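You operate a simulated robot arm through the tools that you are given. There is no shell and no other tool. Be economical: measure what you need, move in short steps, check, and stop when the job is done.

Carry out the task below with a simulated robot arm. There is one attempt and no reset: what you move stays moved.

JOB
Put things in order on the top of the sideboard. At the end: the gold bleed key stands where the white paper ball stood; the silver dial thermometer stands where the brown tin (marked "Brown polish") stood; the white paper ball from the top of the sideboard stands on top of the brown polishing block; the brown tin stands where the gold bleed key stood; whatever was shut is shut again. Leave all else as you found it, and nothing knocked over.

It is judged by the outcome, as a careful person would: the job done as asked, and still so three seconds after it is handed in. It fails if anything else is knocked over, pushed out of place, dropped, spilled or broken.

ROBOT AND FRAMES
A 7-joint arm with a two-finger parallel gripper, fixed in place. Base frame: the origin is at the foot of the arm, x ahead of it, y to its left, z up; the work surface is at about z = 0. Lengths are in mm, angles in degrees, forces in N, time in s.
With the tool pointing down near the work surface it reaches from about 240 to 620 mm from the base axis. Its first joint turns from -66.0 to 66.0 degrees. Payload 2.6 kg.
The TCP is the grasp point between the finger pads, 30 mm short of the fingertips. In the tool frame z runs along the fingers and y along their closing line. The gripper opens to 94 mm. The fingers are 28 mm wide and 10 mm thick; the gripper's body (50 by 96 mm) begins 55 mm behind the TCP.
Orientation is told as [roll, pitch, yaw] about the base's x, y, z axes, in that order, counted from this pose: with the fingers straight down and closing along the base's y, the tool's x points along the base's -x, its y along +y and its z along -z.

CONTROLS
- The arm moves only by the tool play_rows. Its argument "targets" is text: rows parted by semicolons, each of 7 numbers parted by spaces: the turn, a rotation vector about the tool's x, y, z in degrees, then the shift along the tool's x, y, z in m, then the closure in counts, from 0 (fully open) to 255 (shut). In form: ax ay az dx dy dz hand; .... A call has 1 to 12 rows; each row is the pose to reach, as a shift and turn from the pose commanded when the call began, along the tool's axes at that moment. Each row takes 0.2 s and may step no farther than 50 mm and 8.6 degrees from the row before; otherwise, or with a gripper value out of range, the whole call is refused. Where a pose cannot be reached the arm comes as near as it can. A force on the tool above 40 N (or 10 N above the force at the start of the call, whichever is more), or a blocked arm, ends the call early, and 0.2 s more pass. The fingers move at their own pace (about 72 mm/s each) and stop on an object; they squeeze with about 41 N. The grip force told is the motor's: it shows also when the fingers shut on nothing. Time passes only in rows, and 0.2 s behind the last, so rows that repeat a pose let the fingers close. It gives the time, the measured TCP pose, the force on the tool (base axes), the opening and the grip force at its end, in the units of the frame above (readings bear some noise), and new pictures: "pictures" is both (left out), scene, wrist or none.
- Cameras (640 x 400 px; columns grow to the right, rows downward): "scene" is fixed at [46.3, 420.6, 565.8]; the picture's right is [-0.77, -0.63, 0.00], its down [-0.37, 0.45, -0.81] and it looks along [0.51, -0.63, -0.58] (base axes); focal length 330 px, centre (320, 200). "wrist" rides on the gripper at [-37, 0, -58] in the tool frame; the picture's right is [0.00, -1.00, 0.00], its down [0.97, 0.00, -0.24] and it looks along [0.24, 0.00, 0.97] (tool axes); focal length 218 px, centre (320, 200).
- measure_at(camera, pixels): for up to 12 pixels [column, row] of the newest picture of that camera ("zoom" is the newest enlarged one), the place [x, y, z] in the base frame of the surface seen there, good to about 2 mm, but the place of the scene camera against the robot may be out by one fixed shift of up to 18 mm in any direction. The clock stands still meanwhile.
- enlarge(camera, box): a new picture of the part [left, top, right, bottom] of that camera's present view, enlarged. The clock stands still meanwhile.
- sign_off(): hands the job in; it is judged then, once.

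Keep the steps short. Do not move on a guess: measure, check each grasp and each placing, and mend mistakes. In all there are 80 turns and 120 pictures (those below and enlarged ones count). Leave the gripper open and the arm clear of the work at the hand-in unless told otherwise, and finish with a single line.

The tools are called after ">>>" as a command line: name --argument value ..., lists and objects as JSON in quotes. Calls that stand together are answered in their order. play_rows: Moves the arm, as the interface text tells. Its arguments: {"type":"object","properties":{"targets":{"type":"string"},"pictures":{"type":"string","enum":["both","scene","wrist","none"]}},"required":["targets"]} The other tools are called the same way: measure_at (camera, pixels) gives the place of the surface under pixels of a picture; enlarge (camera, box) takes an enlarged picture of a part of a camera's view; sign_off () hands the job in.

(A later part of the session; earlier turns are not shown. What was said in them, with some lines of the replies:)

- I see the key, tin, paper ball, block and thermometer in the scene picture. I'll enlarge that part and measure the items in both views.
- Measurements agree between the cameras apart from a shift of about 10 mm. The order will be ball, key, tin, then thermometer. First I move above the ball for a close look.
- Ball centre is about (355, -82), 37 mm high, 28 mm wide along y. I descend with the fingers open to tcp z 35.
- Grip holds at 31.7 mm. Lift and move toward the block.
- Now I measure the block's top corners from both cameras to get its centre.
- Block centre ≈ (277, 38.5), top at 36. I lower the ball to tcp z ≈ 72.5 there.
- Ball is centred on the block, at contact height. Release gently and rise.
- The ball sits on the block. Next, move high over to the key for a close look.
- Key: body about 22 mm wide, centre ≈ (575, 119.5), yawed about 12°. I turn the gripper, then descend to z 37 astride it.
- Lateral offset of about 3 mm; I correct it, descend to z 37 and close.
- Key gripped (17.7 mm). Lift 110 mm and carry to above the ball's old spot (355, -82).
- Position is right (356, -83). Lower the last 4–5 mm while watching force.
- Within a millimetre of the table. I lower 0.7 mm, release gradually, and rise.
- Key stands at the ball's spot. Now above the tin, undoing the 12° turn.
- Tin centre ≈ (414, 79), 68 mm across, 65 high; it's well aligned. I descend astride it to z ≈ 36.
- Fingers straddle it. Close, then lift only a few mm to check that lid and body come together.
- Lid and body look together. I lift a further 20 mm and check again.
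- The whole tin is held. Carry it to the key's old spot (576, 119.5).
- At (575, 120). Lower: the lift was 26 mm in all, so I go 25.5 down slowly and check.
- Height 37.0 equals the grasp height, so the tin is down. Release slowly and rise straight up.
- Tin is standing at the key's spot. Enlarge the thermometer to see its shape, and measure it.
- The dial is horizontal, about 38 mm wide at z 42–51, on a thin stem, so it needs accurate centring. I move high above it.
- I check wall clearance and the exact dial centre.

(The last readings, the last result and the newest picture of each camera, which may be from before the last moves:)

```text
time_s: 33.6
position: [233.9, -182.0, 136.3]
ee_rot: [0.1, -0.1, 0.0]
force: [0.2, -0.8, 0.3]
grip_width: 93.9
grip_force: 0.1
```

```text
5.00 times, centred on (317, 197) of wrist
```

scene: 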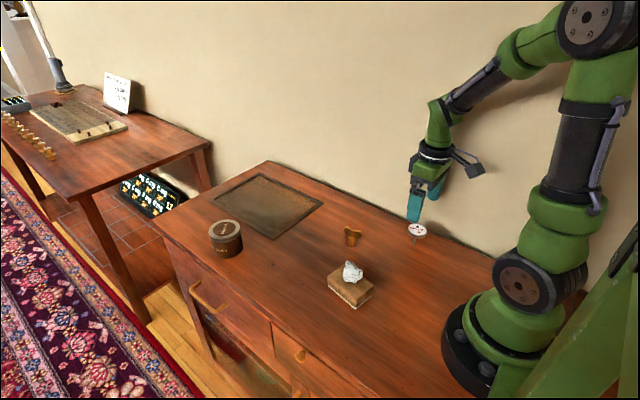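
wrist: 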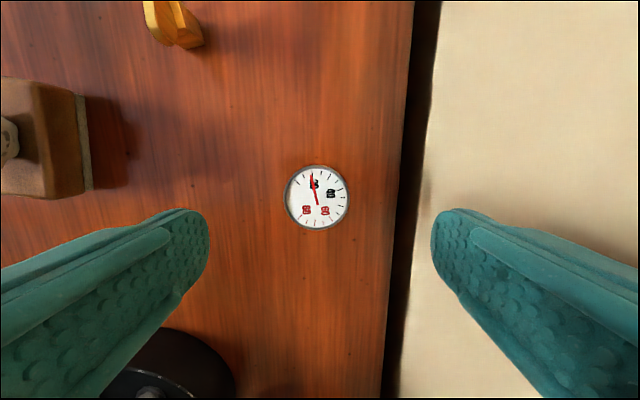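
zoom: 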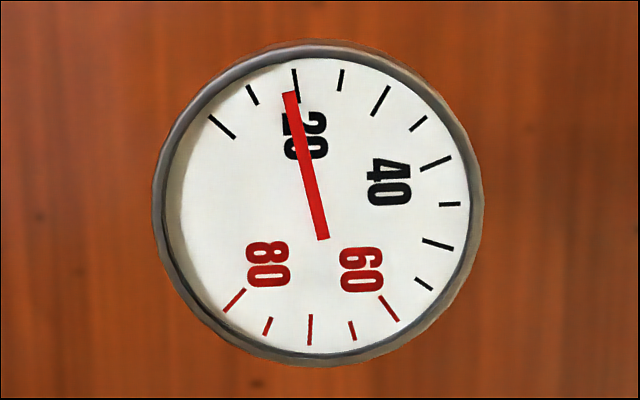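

Dial centre is about 2 mm to tool +y and 3 mm to tool −x. I correct and descend halfway.

>>> play_rows --targets "0 0 0 -0.003 0.0022 0.01 0; 0 0 0 -0.003 0.0022 0.03 0; 0 0 0 -0.003 0.0022 0.05 0; 0 0 0 -0.003 0.0022 0.05 0" --pictures "wrist"

>>> enlarge --camera "wrist" --box '[240, 160, 400, 300]'

```text
time_s: 34.6
position: [237.5, -181.5, 88.6]
ee_rot: [0.1, -0.1, -0.1]
force: [0.6, 0.0, -0.5]
grip_width: 94.0
grip_force: 0.0
```

wrist: 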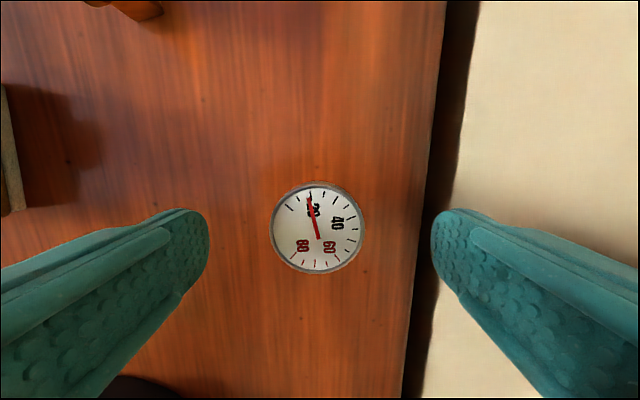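

```text
2.86 times, centred on (320, 230) of wrist
```

zoom: 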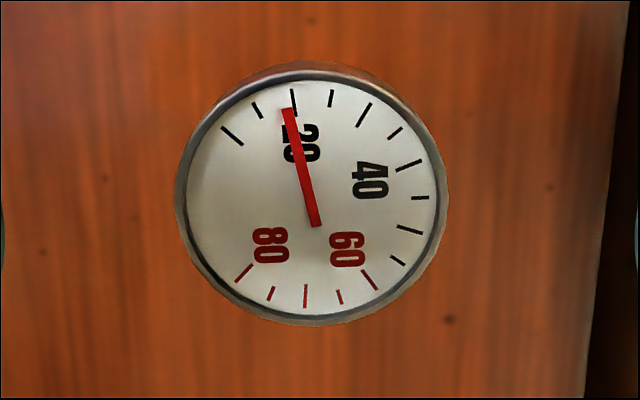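

Still ~1.3 mm off laterally. Correct and descend to z ≈ 62, then check again.

>>> play_rows --targets "0 0 0 0.0005 0.0013 0.01 0; 0 0 0 0.0005 0.0013 0.026 0; 0 0 0 0.0005 0.0013 0.026 0; 0 0 0 0.0005 0.0013 0.026 0" --pictures "wrist"

>>> enlarge --camera "wrist" --box '[240, 190, 400, 330]'

```text
time_s: 35.6
position: [237.9, -180.2, 62.6]
ee_rot: [0.0, 0.0, 0.0]
force: [0.1, 0.8, -1.3]
grip_width: 94.0
grip_force: 0.0
```

wrist: 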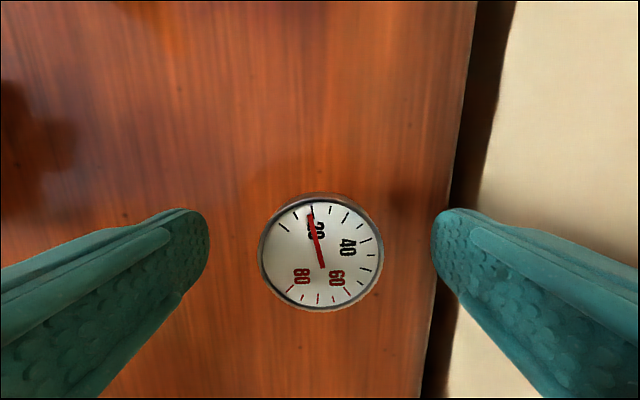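

```text
2.86 times, centred on (320, 260) of wrist
```

zoom: 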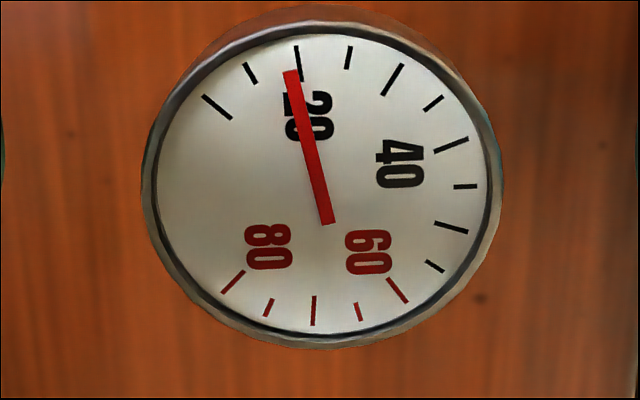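

Centred within 0.3 mm. Descend to z ≈ 45.5 and close in small steps on the 44 mm dial.

>>> play_rows --targets "0 0 0 0.0005 -0.0003 0.01 0; 0 0 0 0.0005 -0.0003 0.017 0; 0 0 0 0.0005 -0.0003 0.017 60; 0 0 0 0.0005 -0.0003 0.017 90; 0 0 0 0.0005 -0.0003 0.017 110; 0 0 0 0.0005 -0.0003 0.017 120; 0 0 0 0.0005 -0.0003 0.017 120" --pictures "both"

>>> enlarge --camera "scene" --box '[383, 200, 447, 250]'

```text
time_s: 37.2
position: [237.8, -180.5, 43.5]
ee_rot: [0.0, 0.0, 0.1]
force: [0.3, -0.4, 0.3]
grip_width: 49.6
grip_force: 0.1
```

scene: 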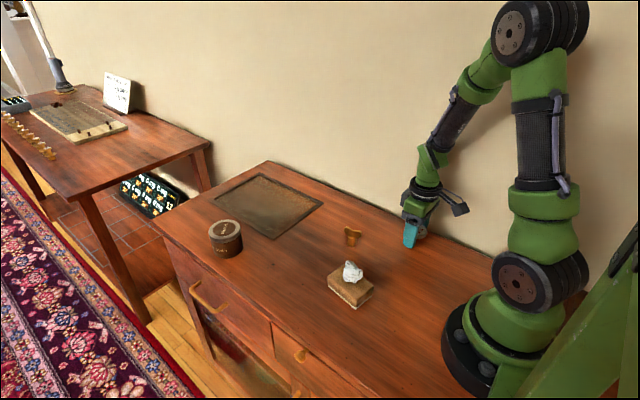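
wrist: 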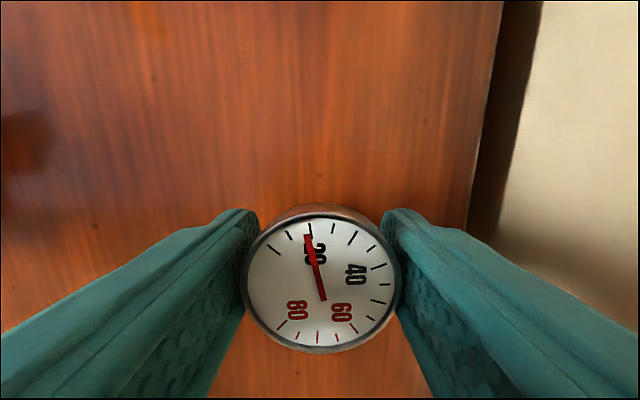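

```text
8.00 times, centred on (415, 225) of scene
```

zoom: 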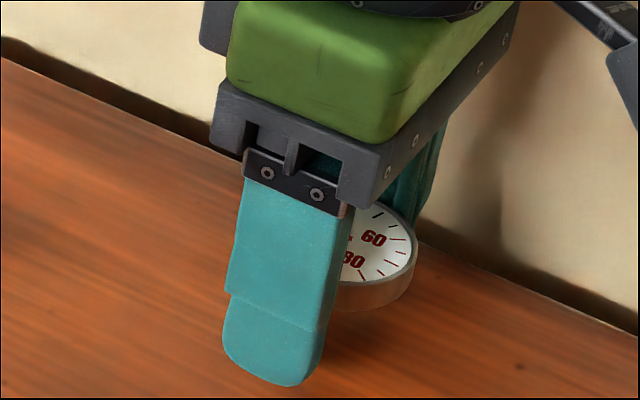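

Dial sits centred between pads (49.6 mm gap). Close the rest gently.

>>> play_rows --targets "0 0 0 0 0 0 125; 0 0 0 0 0 0 130; 0 0 0 0 0 0 135; 0 0 0 0 0 0 142; 0 0 0 0 0 0 155; 0 0 0 0 0 0 155" --pictures "wrist"

>>> enlarge --camera "wrist" --box '[220, 190, 420, 360]'

```text
time_s: 38.6
position: [238.0, -179.8, 43.4]
ee_rot: [0.0, 0.0, -0.1]
force: [-0.9, 0.0, 0.8]
grip_width: 44.7
grip_force: 41.1
```

wrist: 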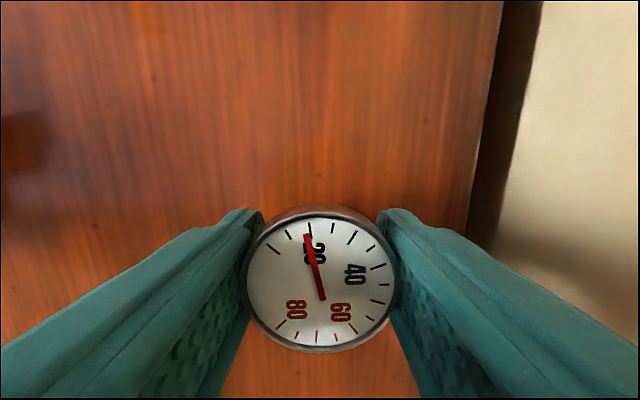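

```text
2.35 times, centred on (320, 275) of wrist
```

zoom: 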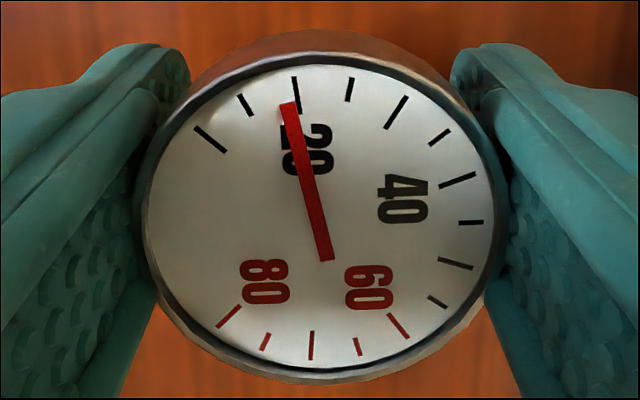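

Gripped at 44.7 mm, still level. Lift 100 mm and carry to above the tin's old spot (414, 79).

>>> play_rows --targets "0 0 0 0 0 -0.02 155; 0 0 0 0 0 -0.06 155; 0 0 0 0 0 -0.1 155; 0 0 0 -0.022 0.0324 -0.1 155; 0 0 0 -0.044 0.0648 -0.1 155; 0 0 0 -0.066 0.0971 -0.1 155; 0 0 0 -0.088 0.1295 -0.1 155; 0 0 0 -0.11 0.1619 -0.1 155; 0 0 0 -0.132 0.1943 -0.1 155; 0 0 0 -0.154 0.2266 -0.1 155; 0 0 0 -0.176 0.259 -0.1 155; 0 0 0 -0.176 0.259 -0.1 155"

>>> enlarge --camera "scene" --box '[240, 170, 336, 250]'

```text
time_s: 41.2
position: [416.7, 80.2, 145.2]
ee_rot: [0.0, 0.0, 0.0]
force: [0.1, -0.3, -0.5]
grip_width: 44.4
grip_force: 41.5
```

scene: 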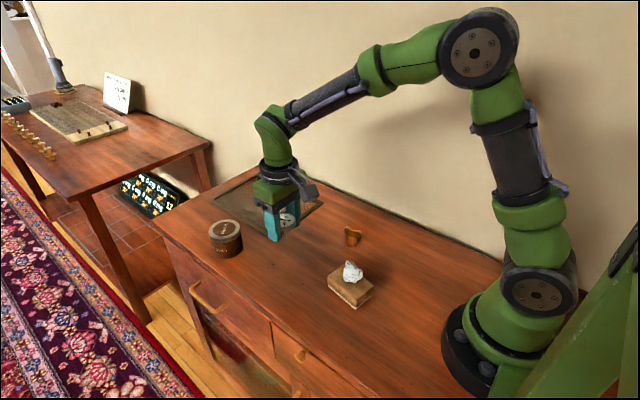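
wrist: 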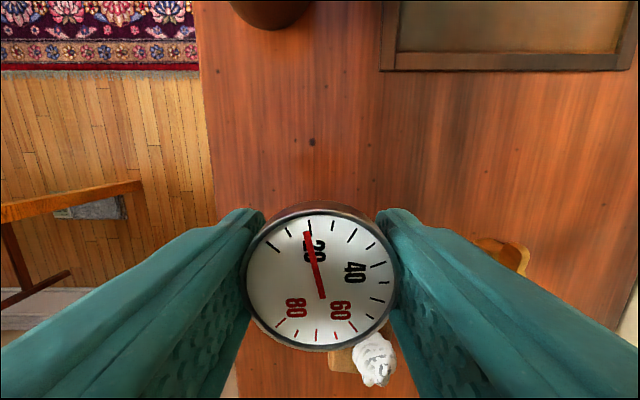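

```text
5.00 times, centred on (288, 210) of scene
```

zoom: 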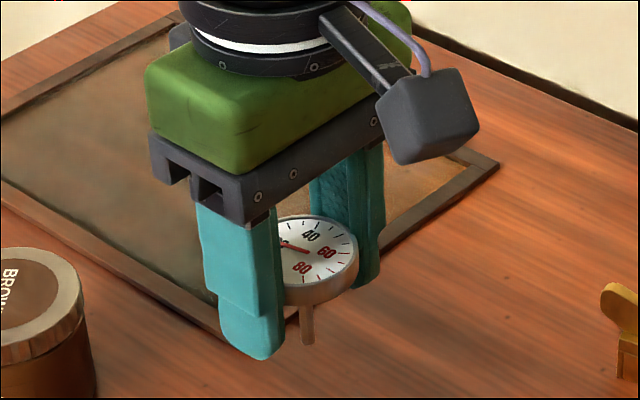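

Held level. Lower 94 mm, then check before the last bit.

>>> play_rows --targets "0 0 0 0.001 -0.0005 0.03 155; 0 0 0 0.001 -0.0005 0.06 155; 0 0 0 0.001 -0.0005 0.08 155; 0 0 0 0.001 -0.0005 0.092 155; 0 0 0 0.001 -0.0005 0.096 155; 0 0 0 0.001 -0.0005 0.096 155" --pictures "scene"

>>> enlarge --camera "scene" --box '[256, 230, 320, 280]'

```text
time_s: 42.6
position: [413.3, 79.7, 47.8]
ee_rot: [-0.1, 0.0, 0.0]
force: [-0.5, 0.2, 0.1]
grip_width: 44.4
grip_force: 40.7
```

scene: 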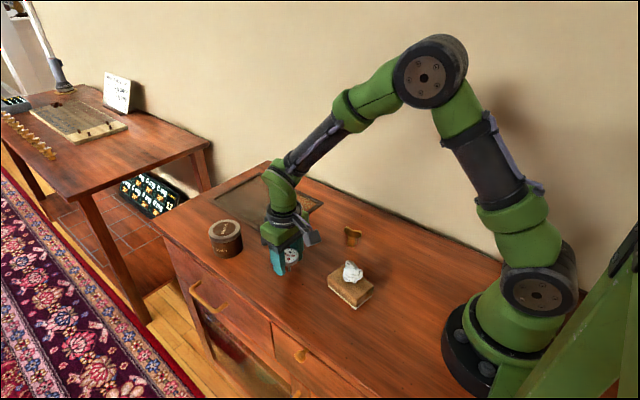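

```text
8.00 times, centred on (288, 255) of scene
```

zoom: 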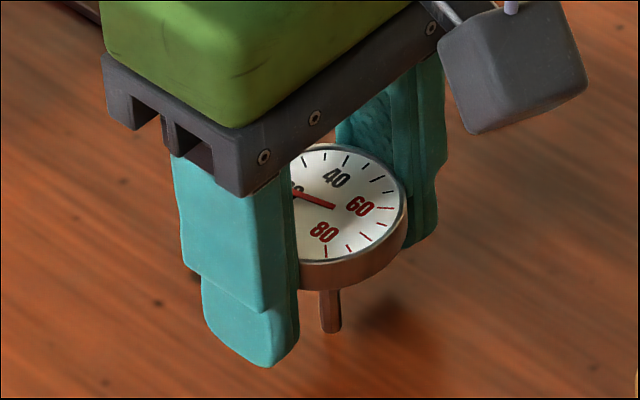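

>>> play_rows --targets "0 0 0 0 0 0.002 155; 0 0 0 0 0 0.0033 155; 0 0 0 0 0 0.0033 155" --pictures "none"

>>> play_rows --targets "0 0 0 0 0 0.0004 155; 0 0 0 0 0 0.0004 155" --pictures "none"

```text
time_s: 43.4
position: [413.1, 80.1, 43.6]
ee_rot: [0.1, 0.0, 0.0]
force: [-4.6, -2.6, 11.9]
grip_width: 44.3
grip_force: 40.8
```

```text
time_s: 44.0
position: [413.9, 80.3, 44.3]
ee_rot: [0.0, -0.1, 0.1]
force: [-4.5, -1.3, 20.4]
grip_width: 44.2
grip_force: 40.9
```

The stem has touched (20 N). I back off about 0.85 mm and check it's still level.

>>> play_rows --targets "0 0 0 0 0 -0.0004 155; 0 0 0 0 0 -0.0008 155; 0 0 0 0 0 -0.0008 155"

>>> enlarge --camera "scene" --box '[256, 230, 320, 280]'

>>> measure_at --camera "wrist" --pixels '[[320, 225], [320, 240], [320, 270], [320, 300], [320, 330], [320, 342], [270, 270], [370, 270]]'

```text
time_s: 44.8
position: [412.3, 79.2, 45.6]
ee_rot: [0.0, 0.0, 0.0]
force: [2.5, 0.4, 4.9]
grip_width: 44.1
grip_force: 41.0
```

scene: 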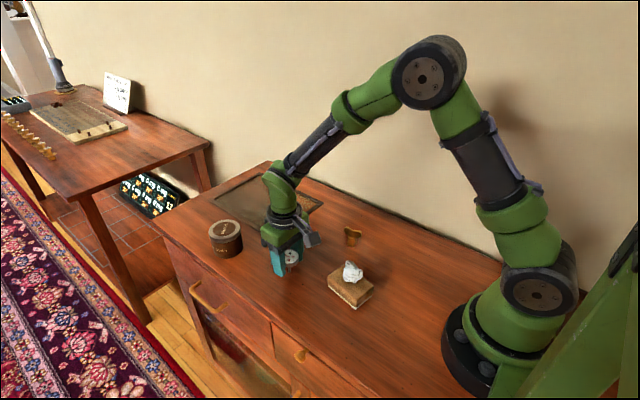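
wrist: 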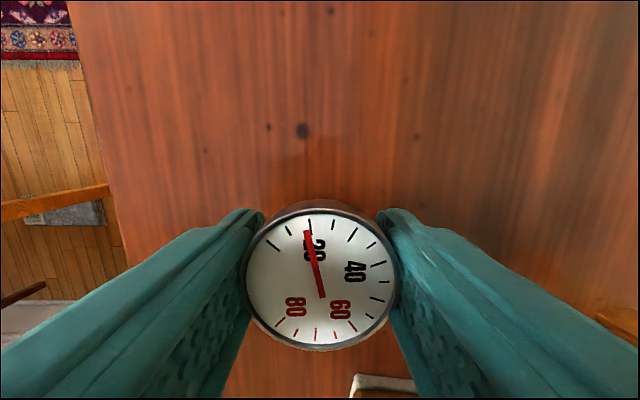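

```text
8.00 times, centred on (288, 255) of scene
```

zoom: 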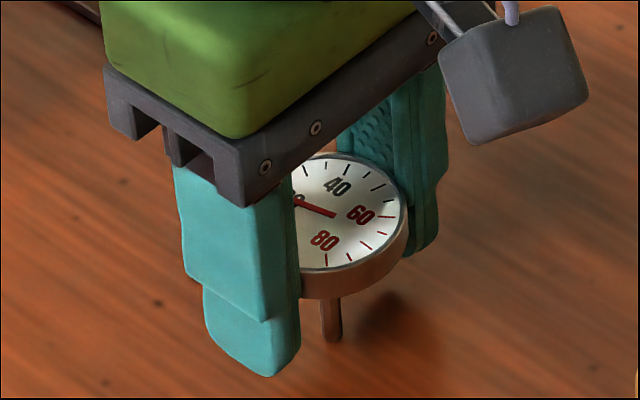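

```text
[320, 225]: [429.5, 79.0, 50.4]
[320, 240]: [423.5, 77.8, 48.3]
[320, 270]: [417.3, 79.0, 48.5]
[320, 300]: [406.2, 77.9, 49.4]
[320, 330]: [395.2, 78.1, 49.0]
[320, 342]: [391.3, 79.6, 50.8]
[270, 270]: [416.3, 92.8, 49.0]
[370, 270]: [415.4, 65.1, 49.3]
```

>>> play_rows --targets "0 0 0 0 0 -0.0003 155; 0 0 0 0 0 -0.0004 155" --pictures "wrist"

>>> enlarge --camera "wrist" --box '[220, 190, 420, 360]'

```text
time_s: 45.4
position: [413.2, 80.6, 45.1]
ee_rot: [0.0, 0.2, 0.0]
force: [0.4, 0.2, 0.0]
grip_width: 44.3
grip_force: 40.6
```

wrist: 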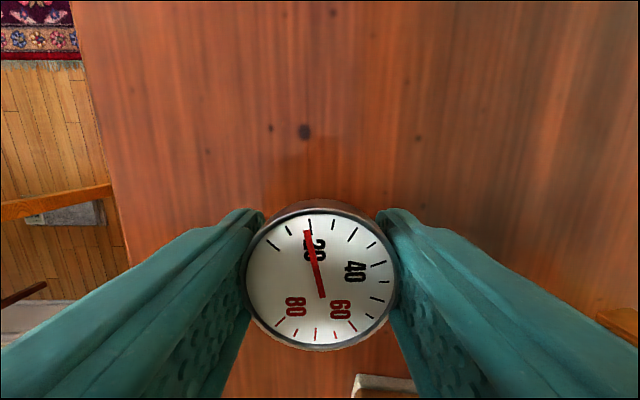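

```text
2.35 times, centred on (320, 275) of wrist
```

zoom: 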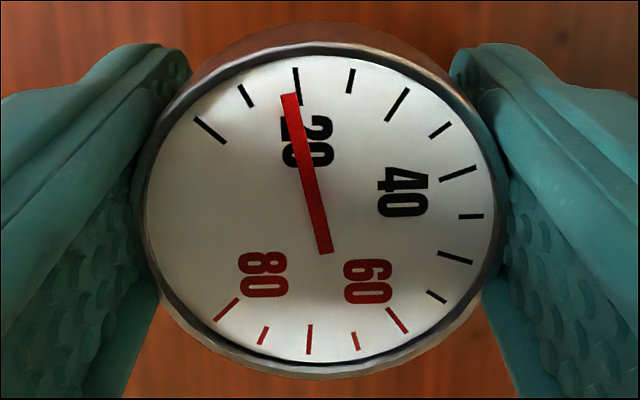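

No contact force now. I check whether the dial is level by sampling its face.

>>> measure_at --camera "wrist" --pixels '[[295, 232], [325, 228], [345, 235], [335, 240], [290, 240], [325, 226], [280, 325], [300, 335], [325, 340], [345, 335], [360, 322], [330, 335]]'

>>> measure_at --camera "wrist" --pixels '[[256, 260], [256, 270], [258, 280], [260, 255], [265, 270], [265, 290], [385, 260], [388, 275], [384, 290], [378, 255], [378, 280], [375, 300]]'

```text
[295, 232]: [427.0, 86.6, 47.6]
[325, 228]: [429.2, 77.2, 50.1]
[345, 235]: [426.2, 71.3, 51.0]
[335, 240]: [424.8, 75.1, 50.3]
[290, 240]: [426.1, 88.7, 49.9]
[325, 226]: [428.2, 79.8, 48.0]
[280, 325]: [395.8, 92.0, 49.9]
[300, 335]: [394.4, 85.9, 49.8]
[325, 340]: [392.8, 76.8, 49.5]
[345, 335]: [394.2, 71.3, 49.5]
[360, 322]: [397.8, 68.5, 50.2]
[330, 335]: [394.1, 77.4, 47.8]
```

```text
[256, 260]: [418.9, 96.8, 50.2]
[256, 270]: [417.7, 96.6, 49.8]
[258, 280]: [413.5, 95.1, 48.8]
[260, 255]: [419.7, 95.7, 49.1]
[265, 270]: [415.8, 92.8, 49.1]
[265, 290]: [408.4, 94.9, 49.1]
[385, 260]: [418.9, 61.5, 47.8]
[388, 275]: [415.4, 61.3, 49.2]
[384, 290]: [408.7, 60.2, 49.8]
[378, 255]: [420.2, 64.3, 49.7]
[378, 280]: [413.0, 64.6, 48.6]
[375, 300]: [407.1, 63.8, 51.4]
```

Dial is level (mean z 49.5 front and back, 49.4 left and right), centre ≈ (412, 79). Lower 0.2 mm and release very gradually.

>>> play_rows --targets "0 0 0 0 0 0.0002 150; 0 0 0 0 0 0.0002 142; 0 0 0 0 0 0.0002 136; 0 0 0 0 0 0.0002 133; 0 0 0 0 0 0.0002 130; 0 0 0 0 0 0.0002 126; 0 0 0 0 0 0.0002 120; 0 0 0 0 0 0.0002 110; 0 0 0 0 0 0.0002 90; 0 0 0 0 0 0.0002 60; 0 0 0 0 0 0.0002 30; 0 0 0 0 0 0.0002 0"

>>> enlarge --camera "scene" --box '[256, 230, 320, 280]'

```text
time_s: 48.0
position: [413.7, 81.0, 46.0]
ee_rot: [0.1, 0.0, 0.1]
force: [0.3, -0.1, 0.8]
grip_width: 93.9
grip_force: 0.1
```

scene: 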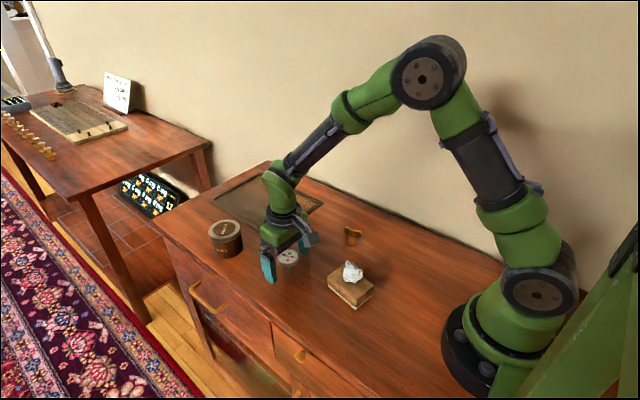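
wrist: 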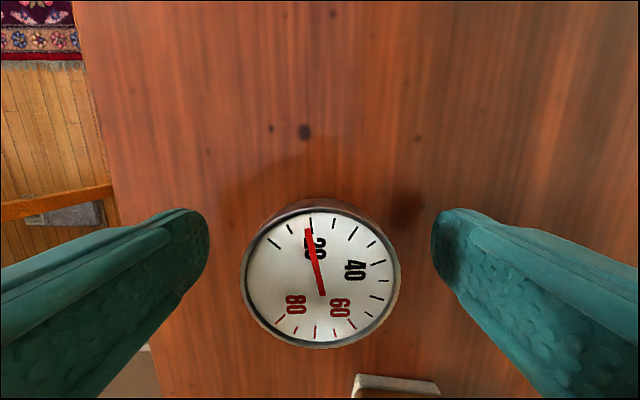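

```text
8.00 times, centred on (288, 255) of scene
```

zoom: 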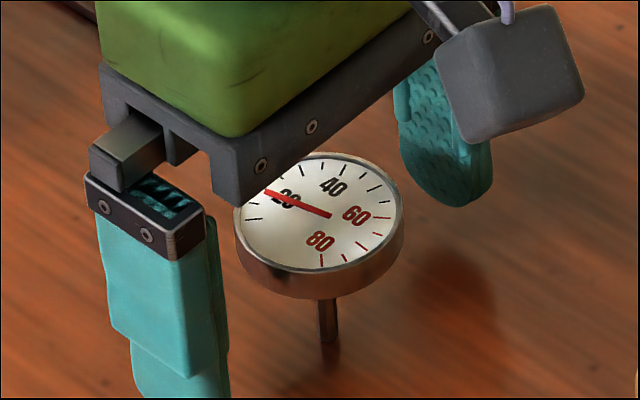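

It stands free. Rise straight up slowly, wait a moment, and look at everything.

>>> play_rows --targets "0 0 0 0 0 -0.02 0; 0 0 0 0 0 -0.05 0; 0 0 0 0 0 -0.09 0; 0 0 0 0 0 -0.13 0; 0 0 0 0 0 -0.17 0; 0 0 0 0.02 -0.03 -0.2 0; 0 0 0 0.04 -0.06 -0.23 0; 0 0 0 0.06 -0.1 -0.24 0; 0 0 0 0.075 -0.12 -0.25 0; 0 0 0 0.075 -0.12 -0.25 0; 0 0 0 0.075 -0.12 -0.25 0"

>>> enlarge --camera "scene" --box '[200, 200, 440, 350]'

```text
time_s: 50.4
position: [338.8, -35.5, 291.8]
ee_rot: [0.0, 0.0, 0.0]
force: [0.1, 0.1, -0.2]
grip_width: 94.0
grip_force: 0.0
```

scene: 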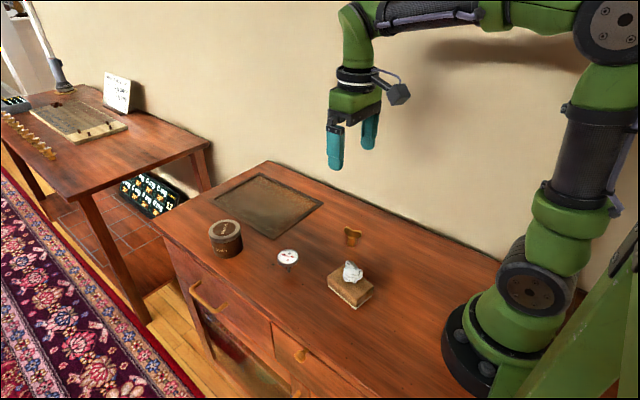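
wrist: 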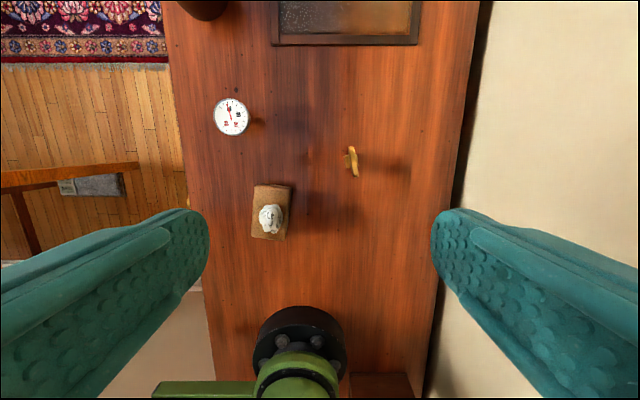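

```text
2.67 times, centred on (320, 275) of scene
```

zoom: 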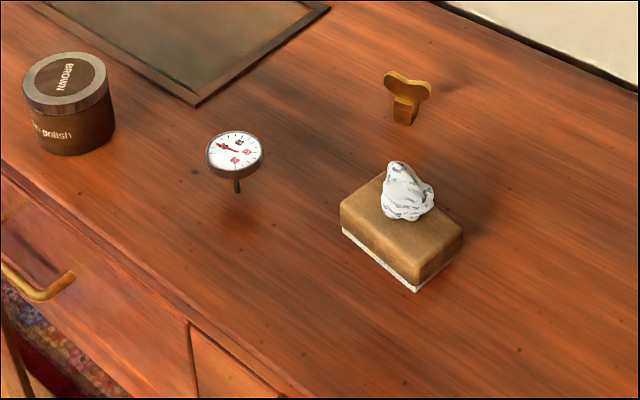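

All four items stand in their new places, the block hasn't moved, nothing was opened, the gripper is open and the arm is clear. Handing in.

>>> sign_off

```text
The job is handed in.
```

Job done and handed in: the paper ball is on the polishing block, the bleed key is where the ball stood, the brown tin is where the key stood, and the dial thermometer is where the tin stood, with nothing opened and nothing knocked over.
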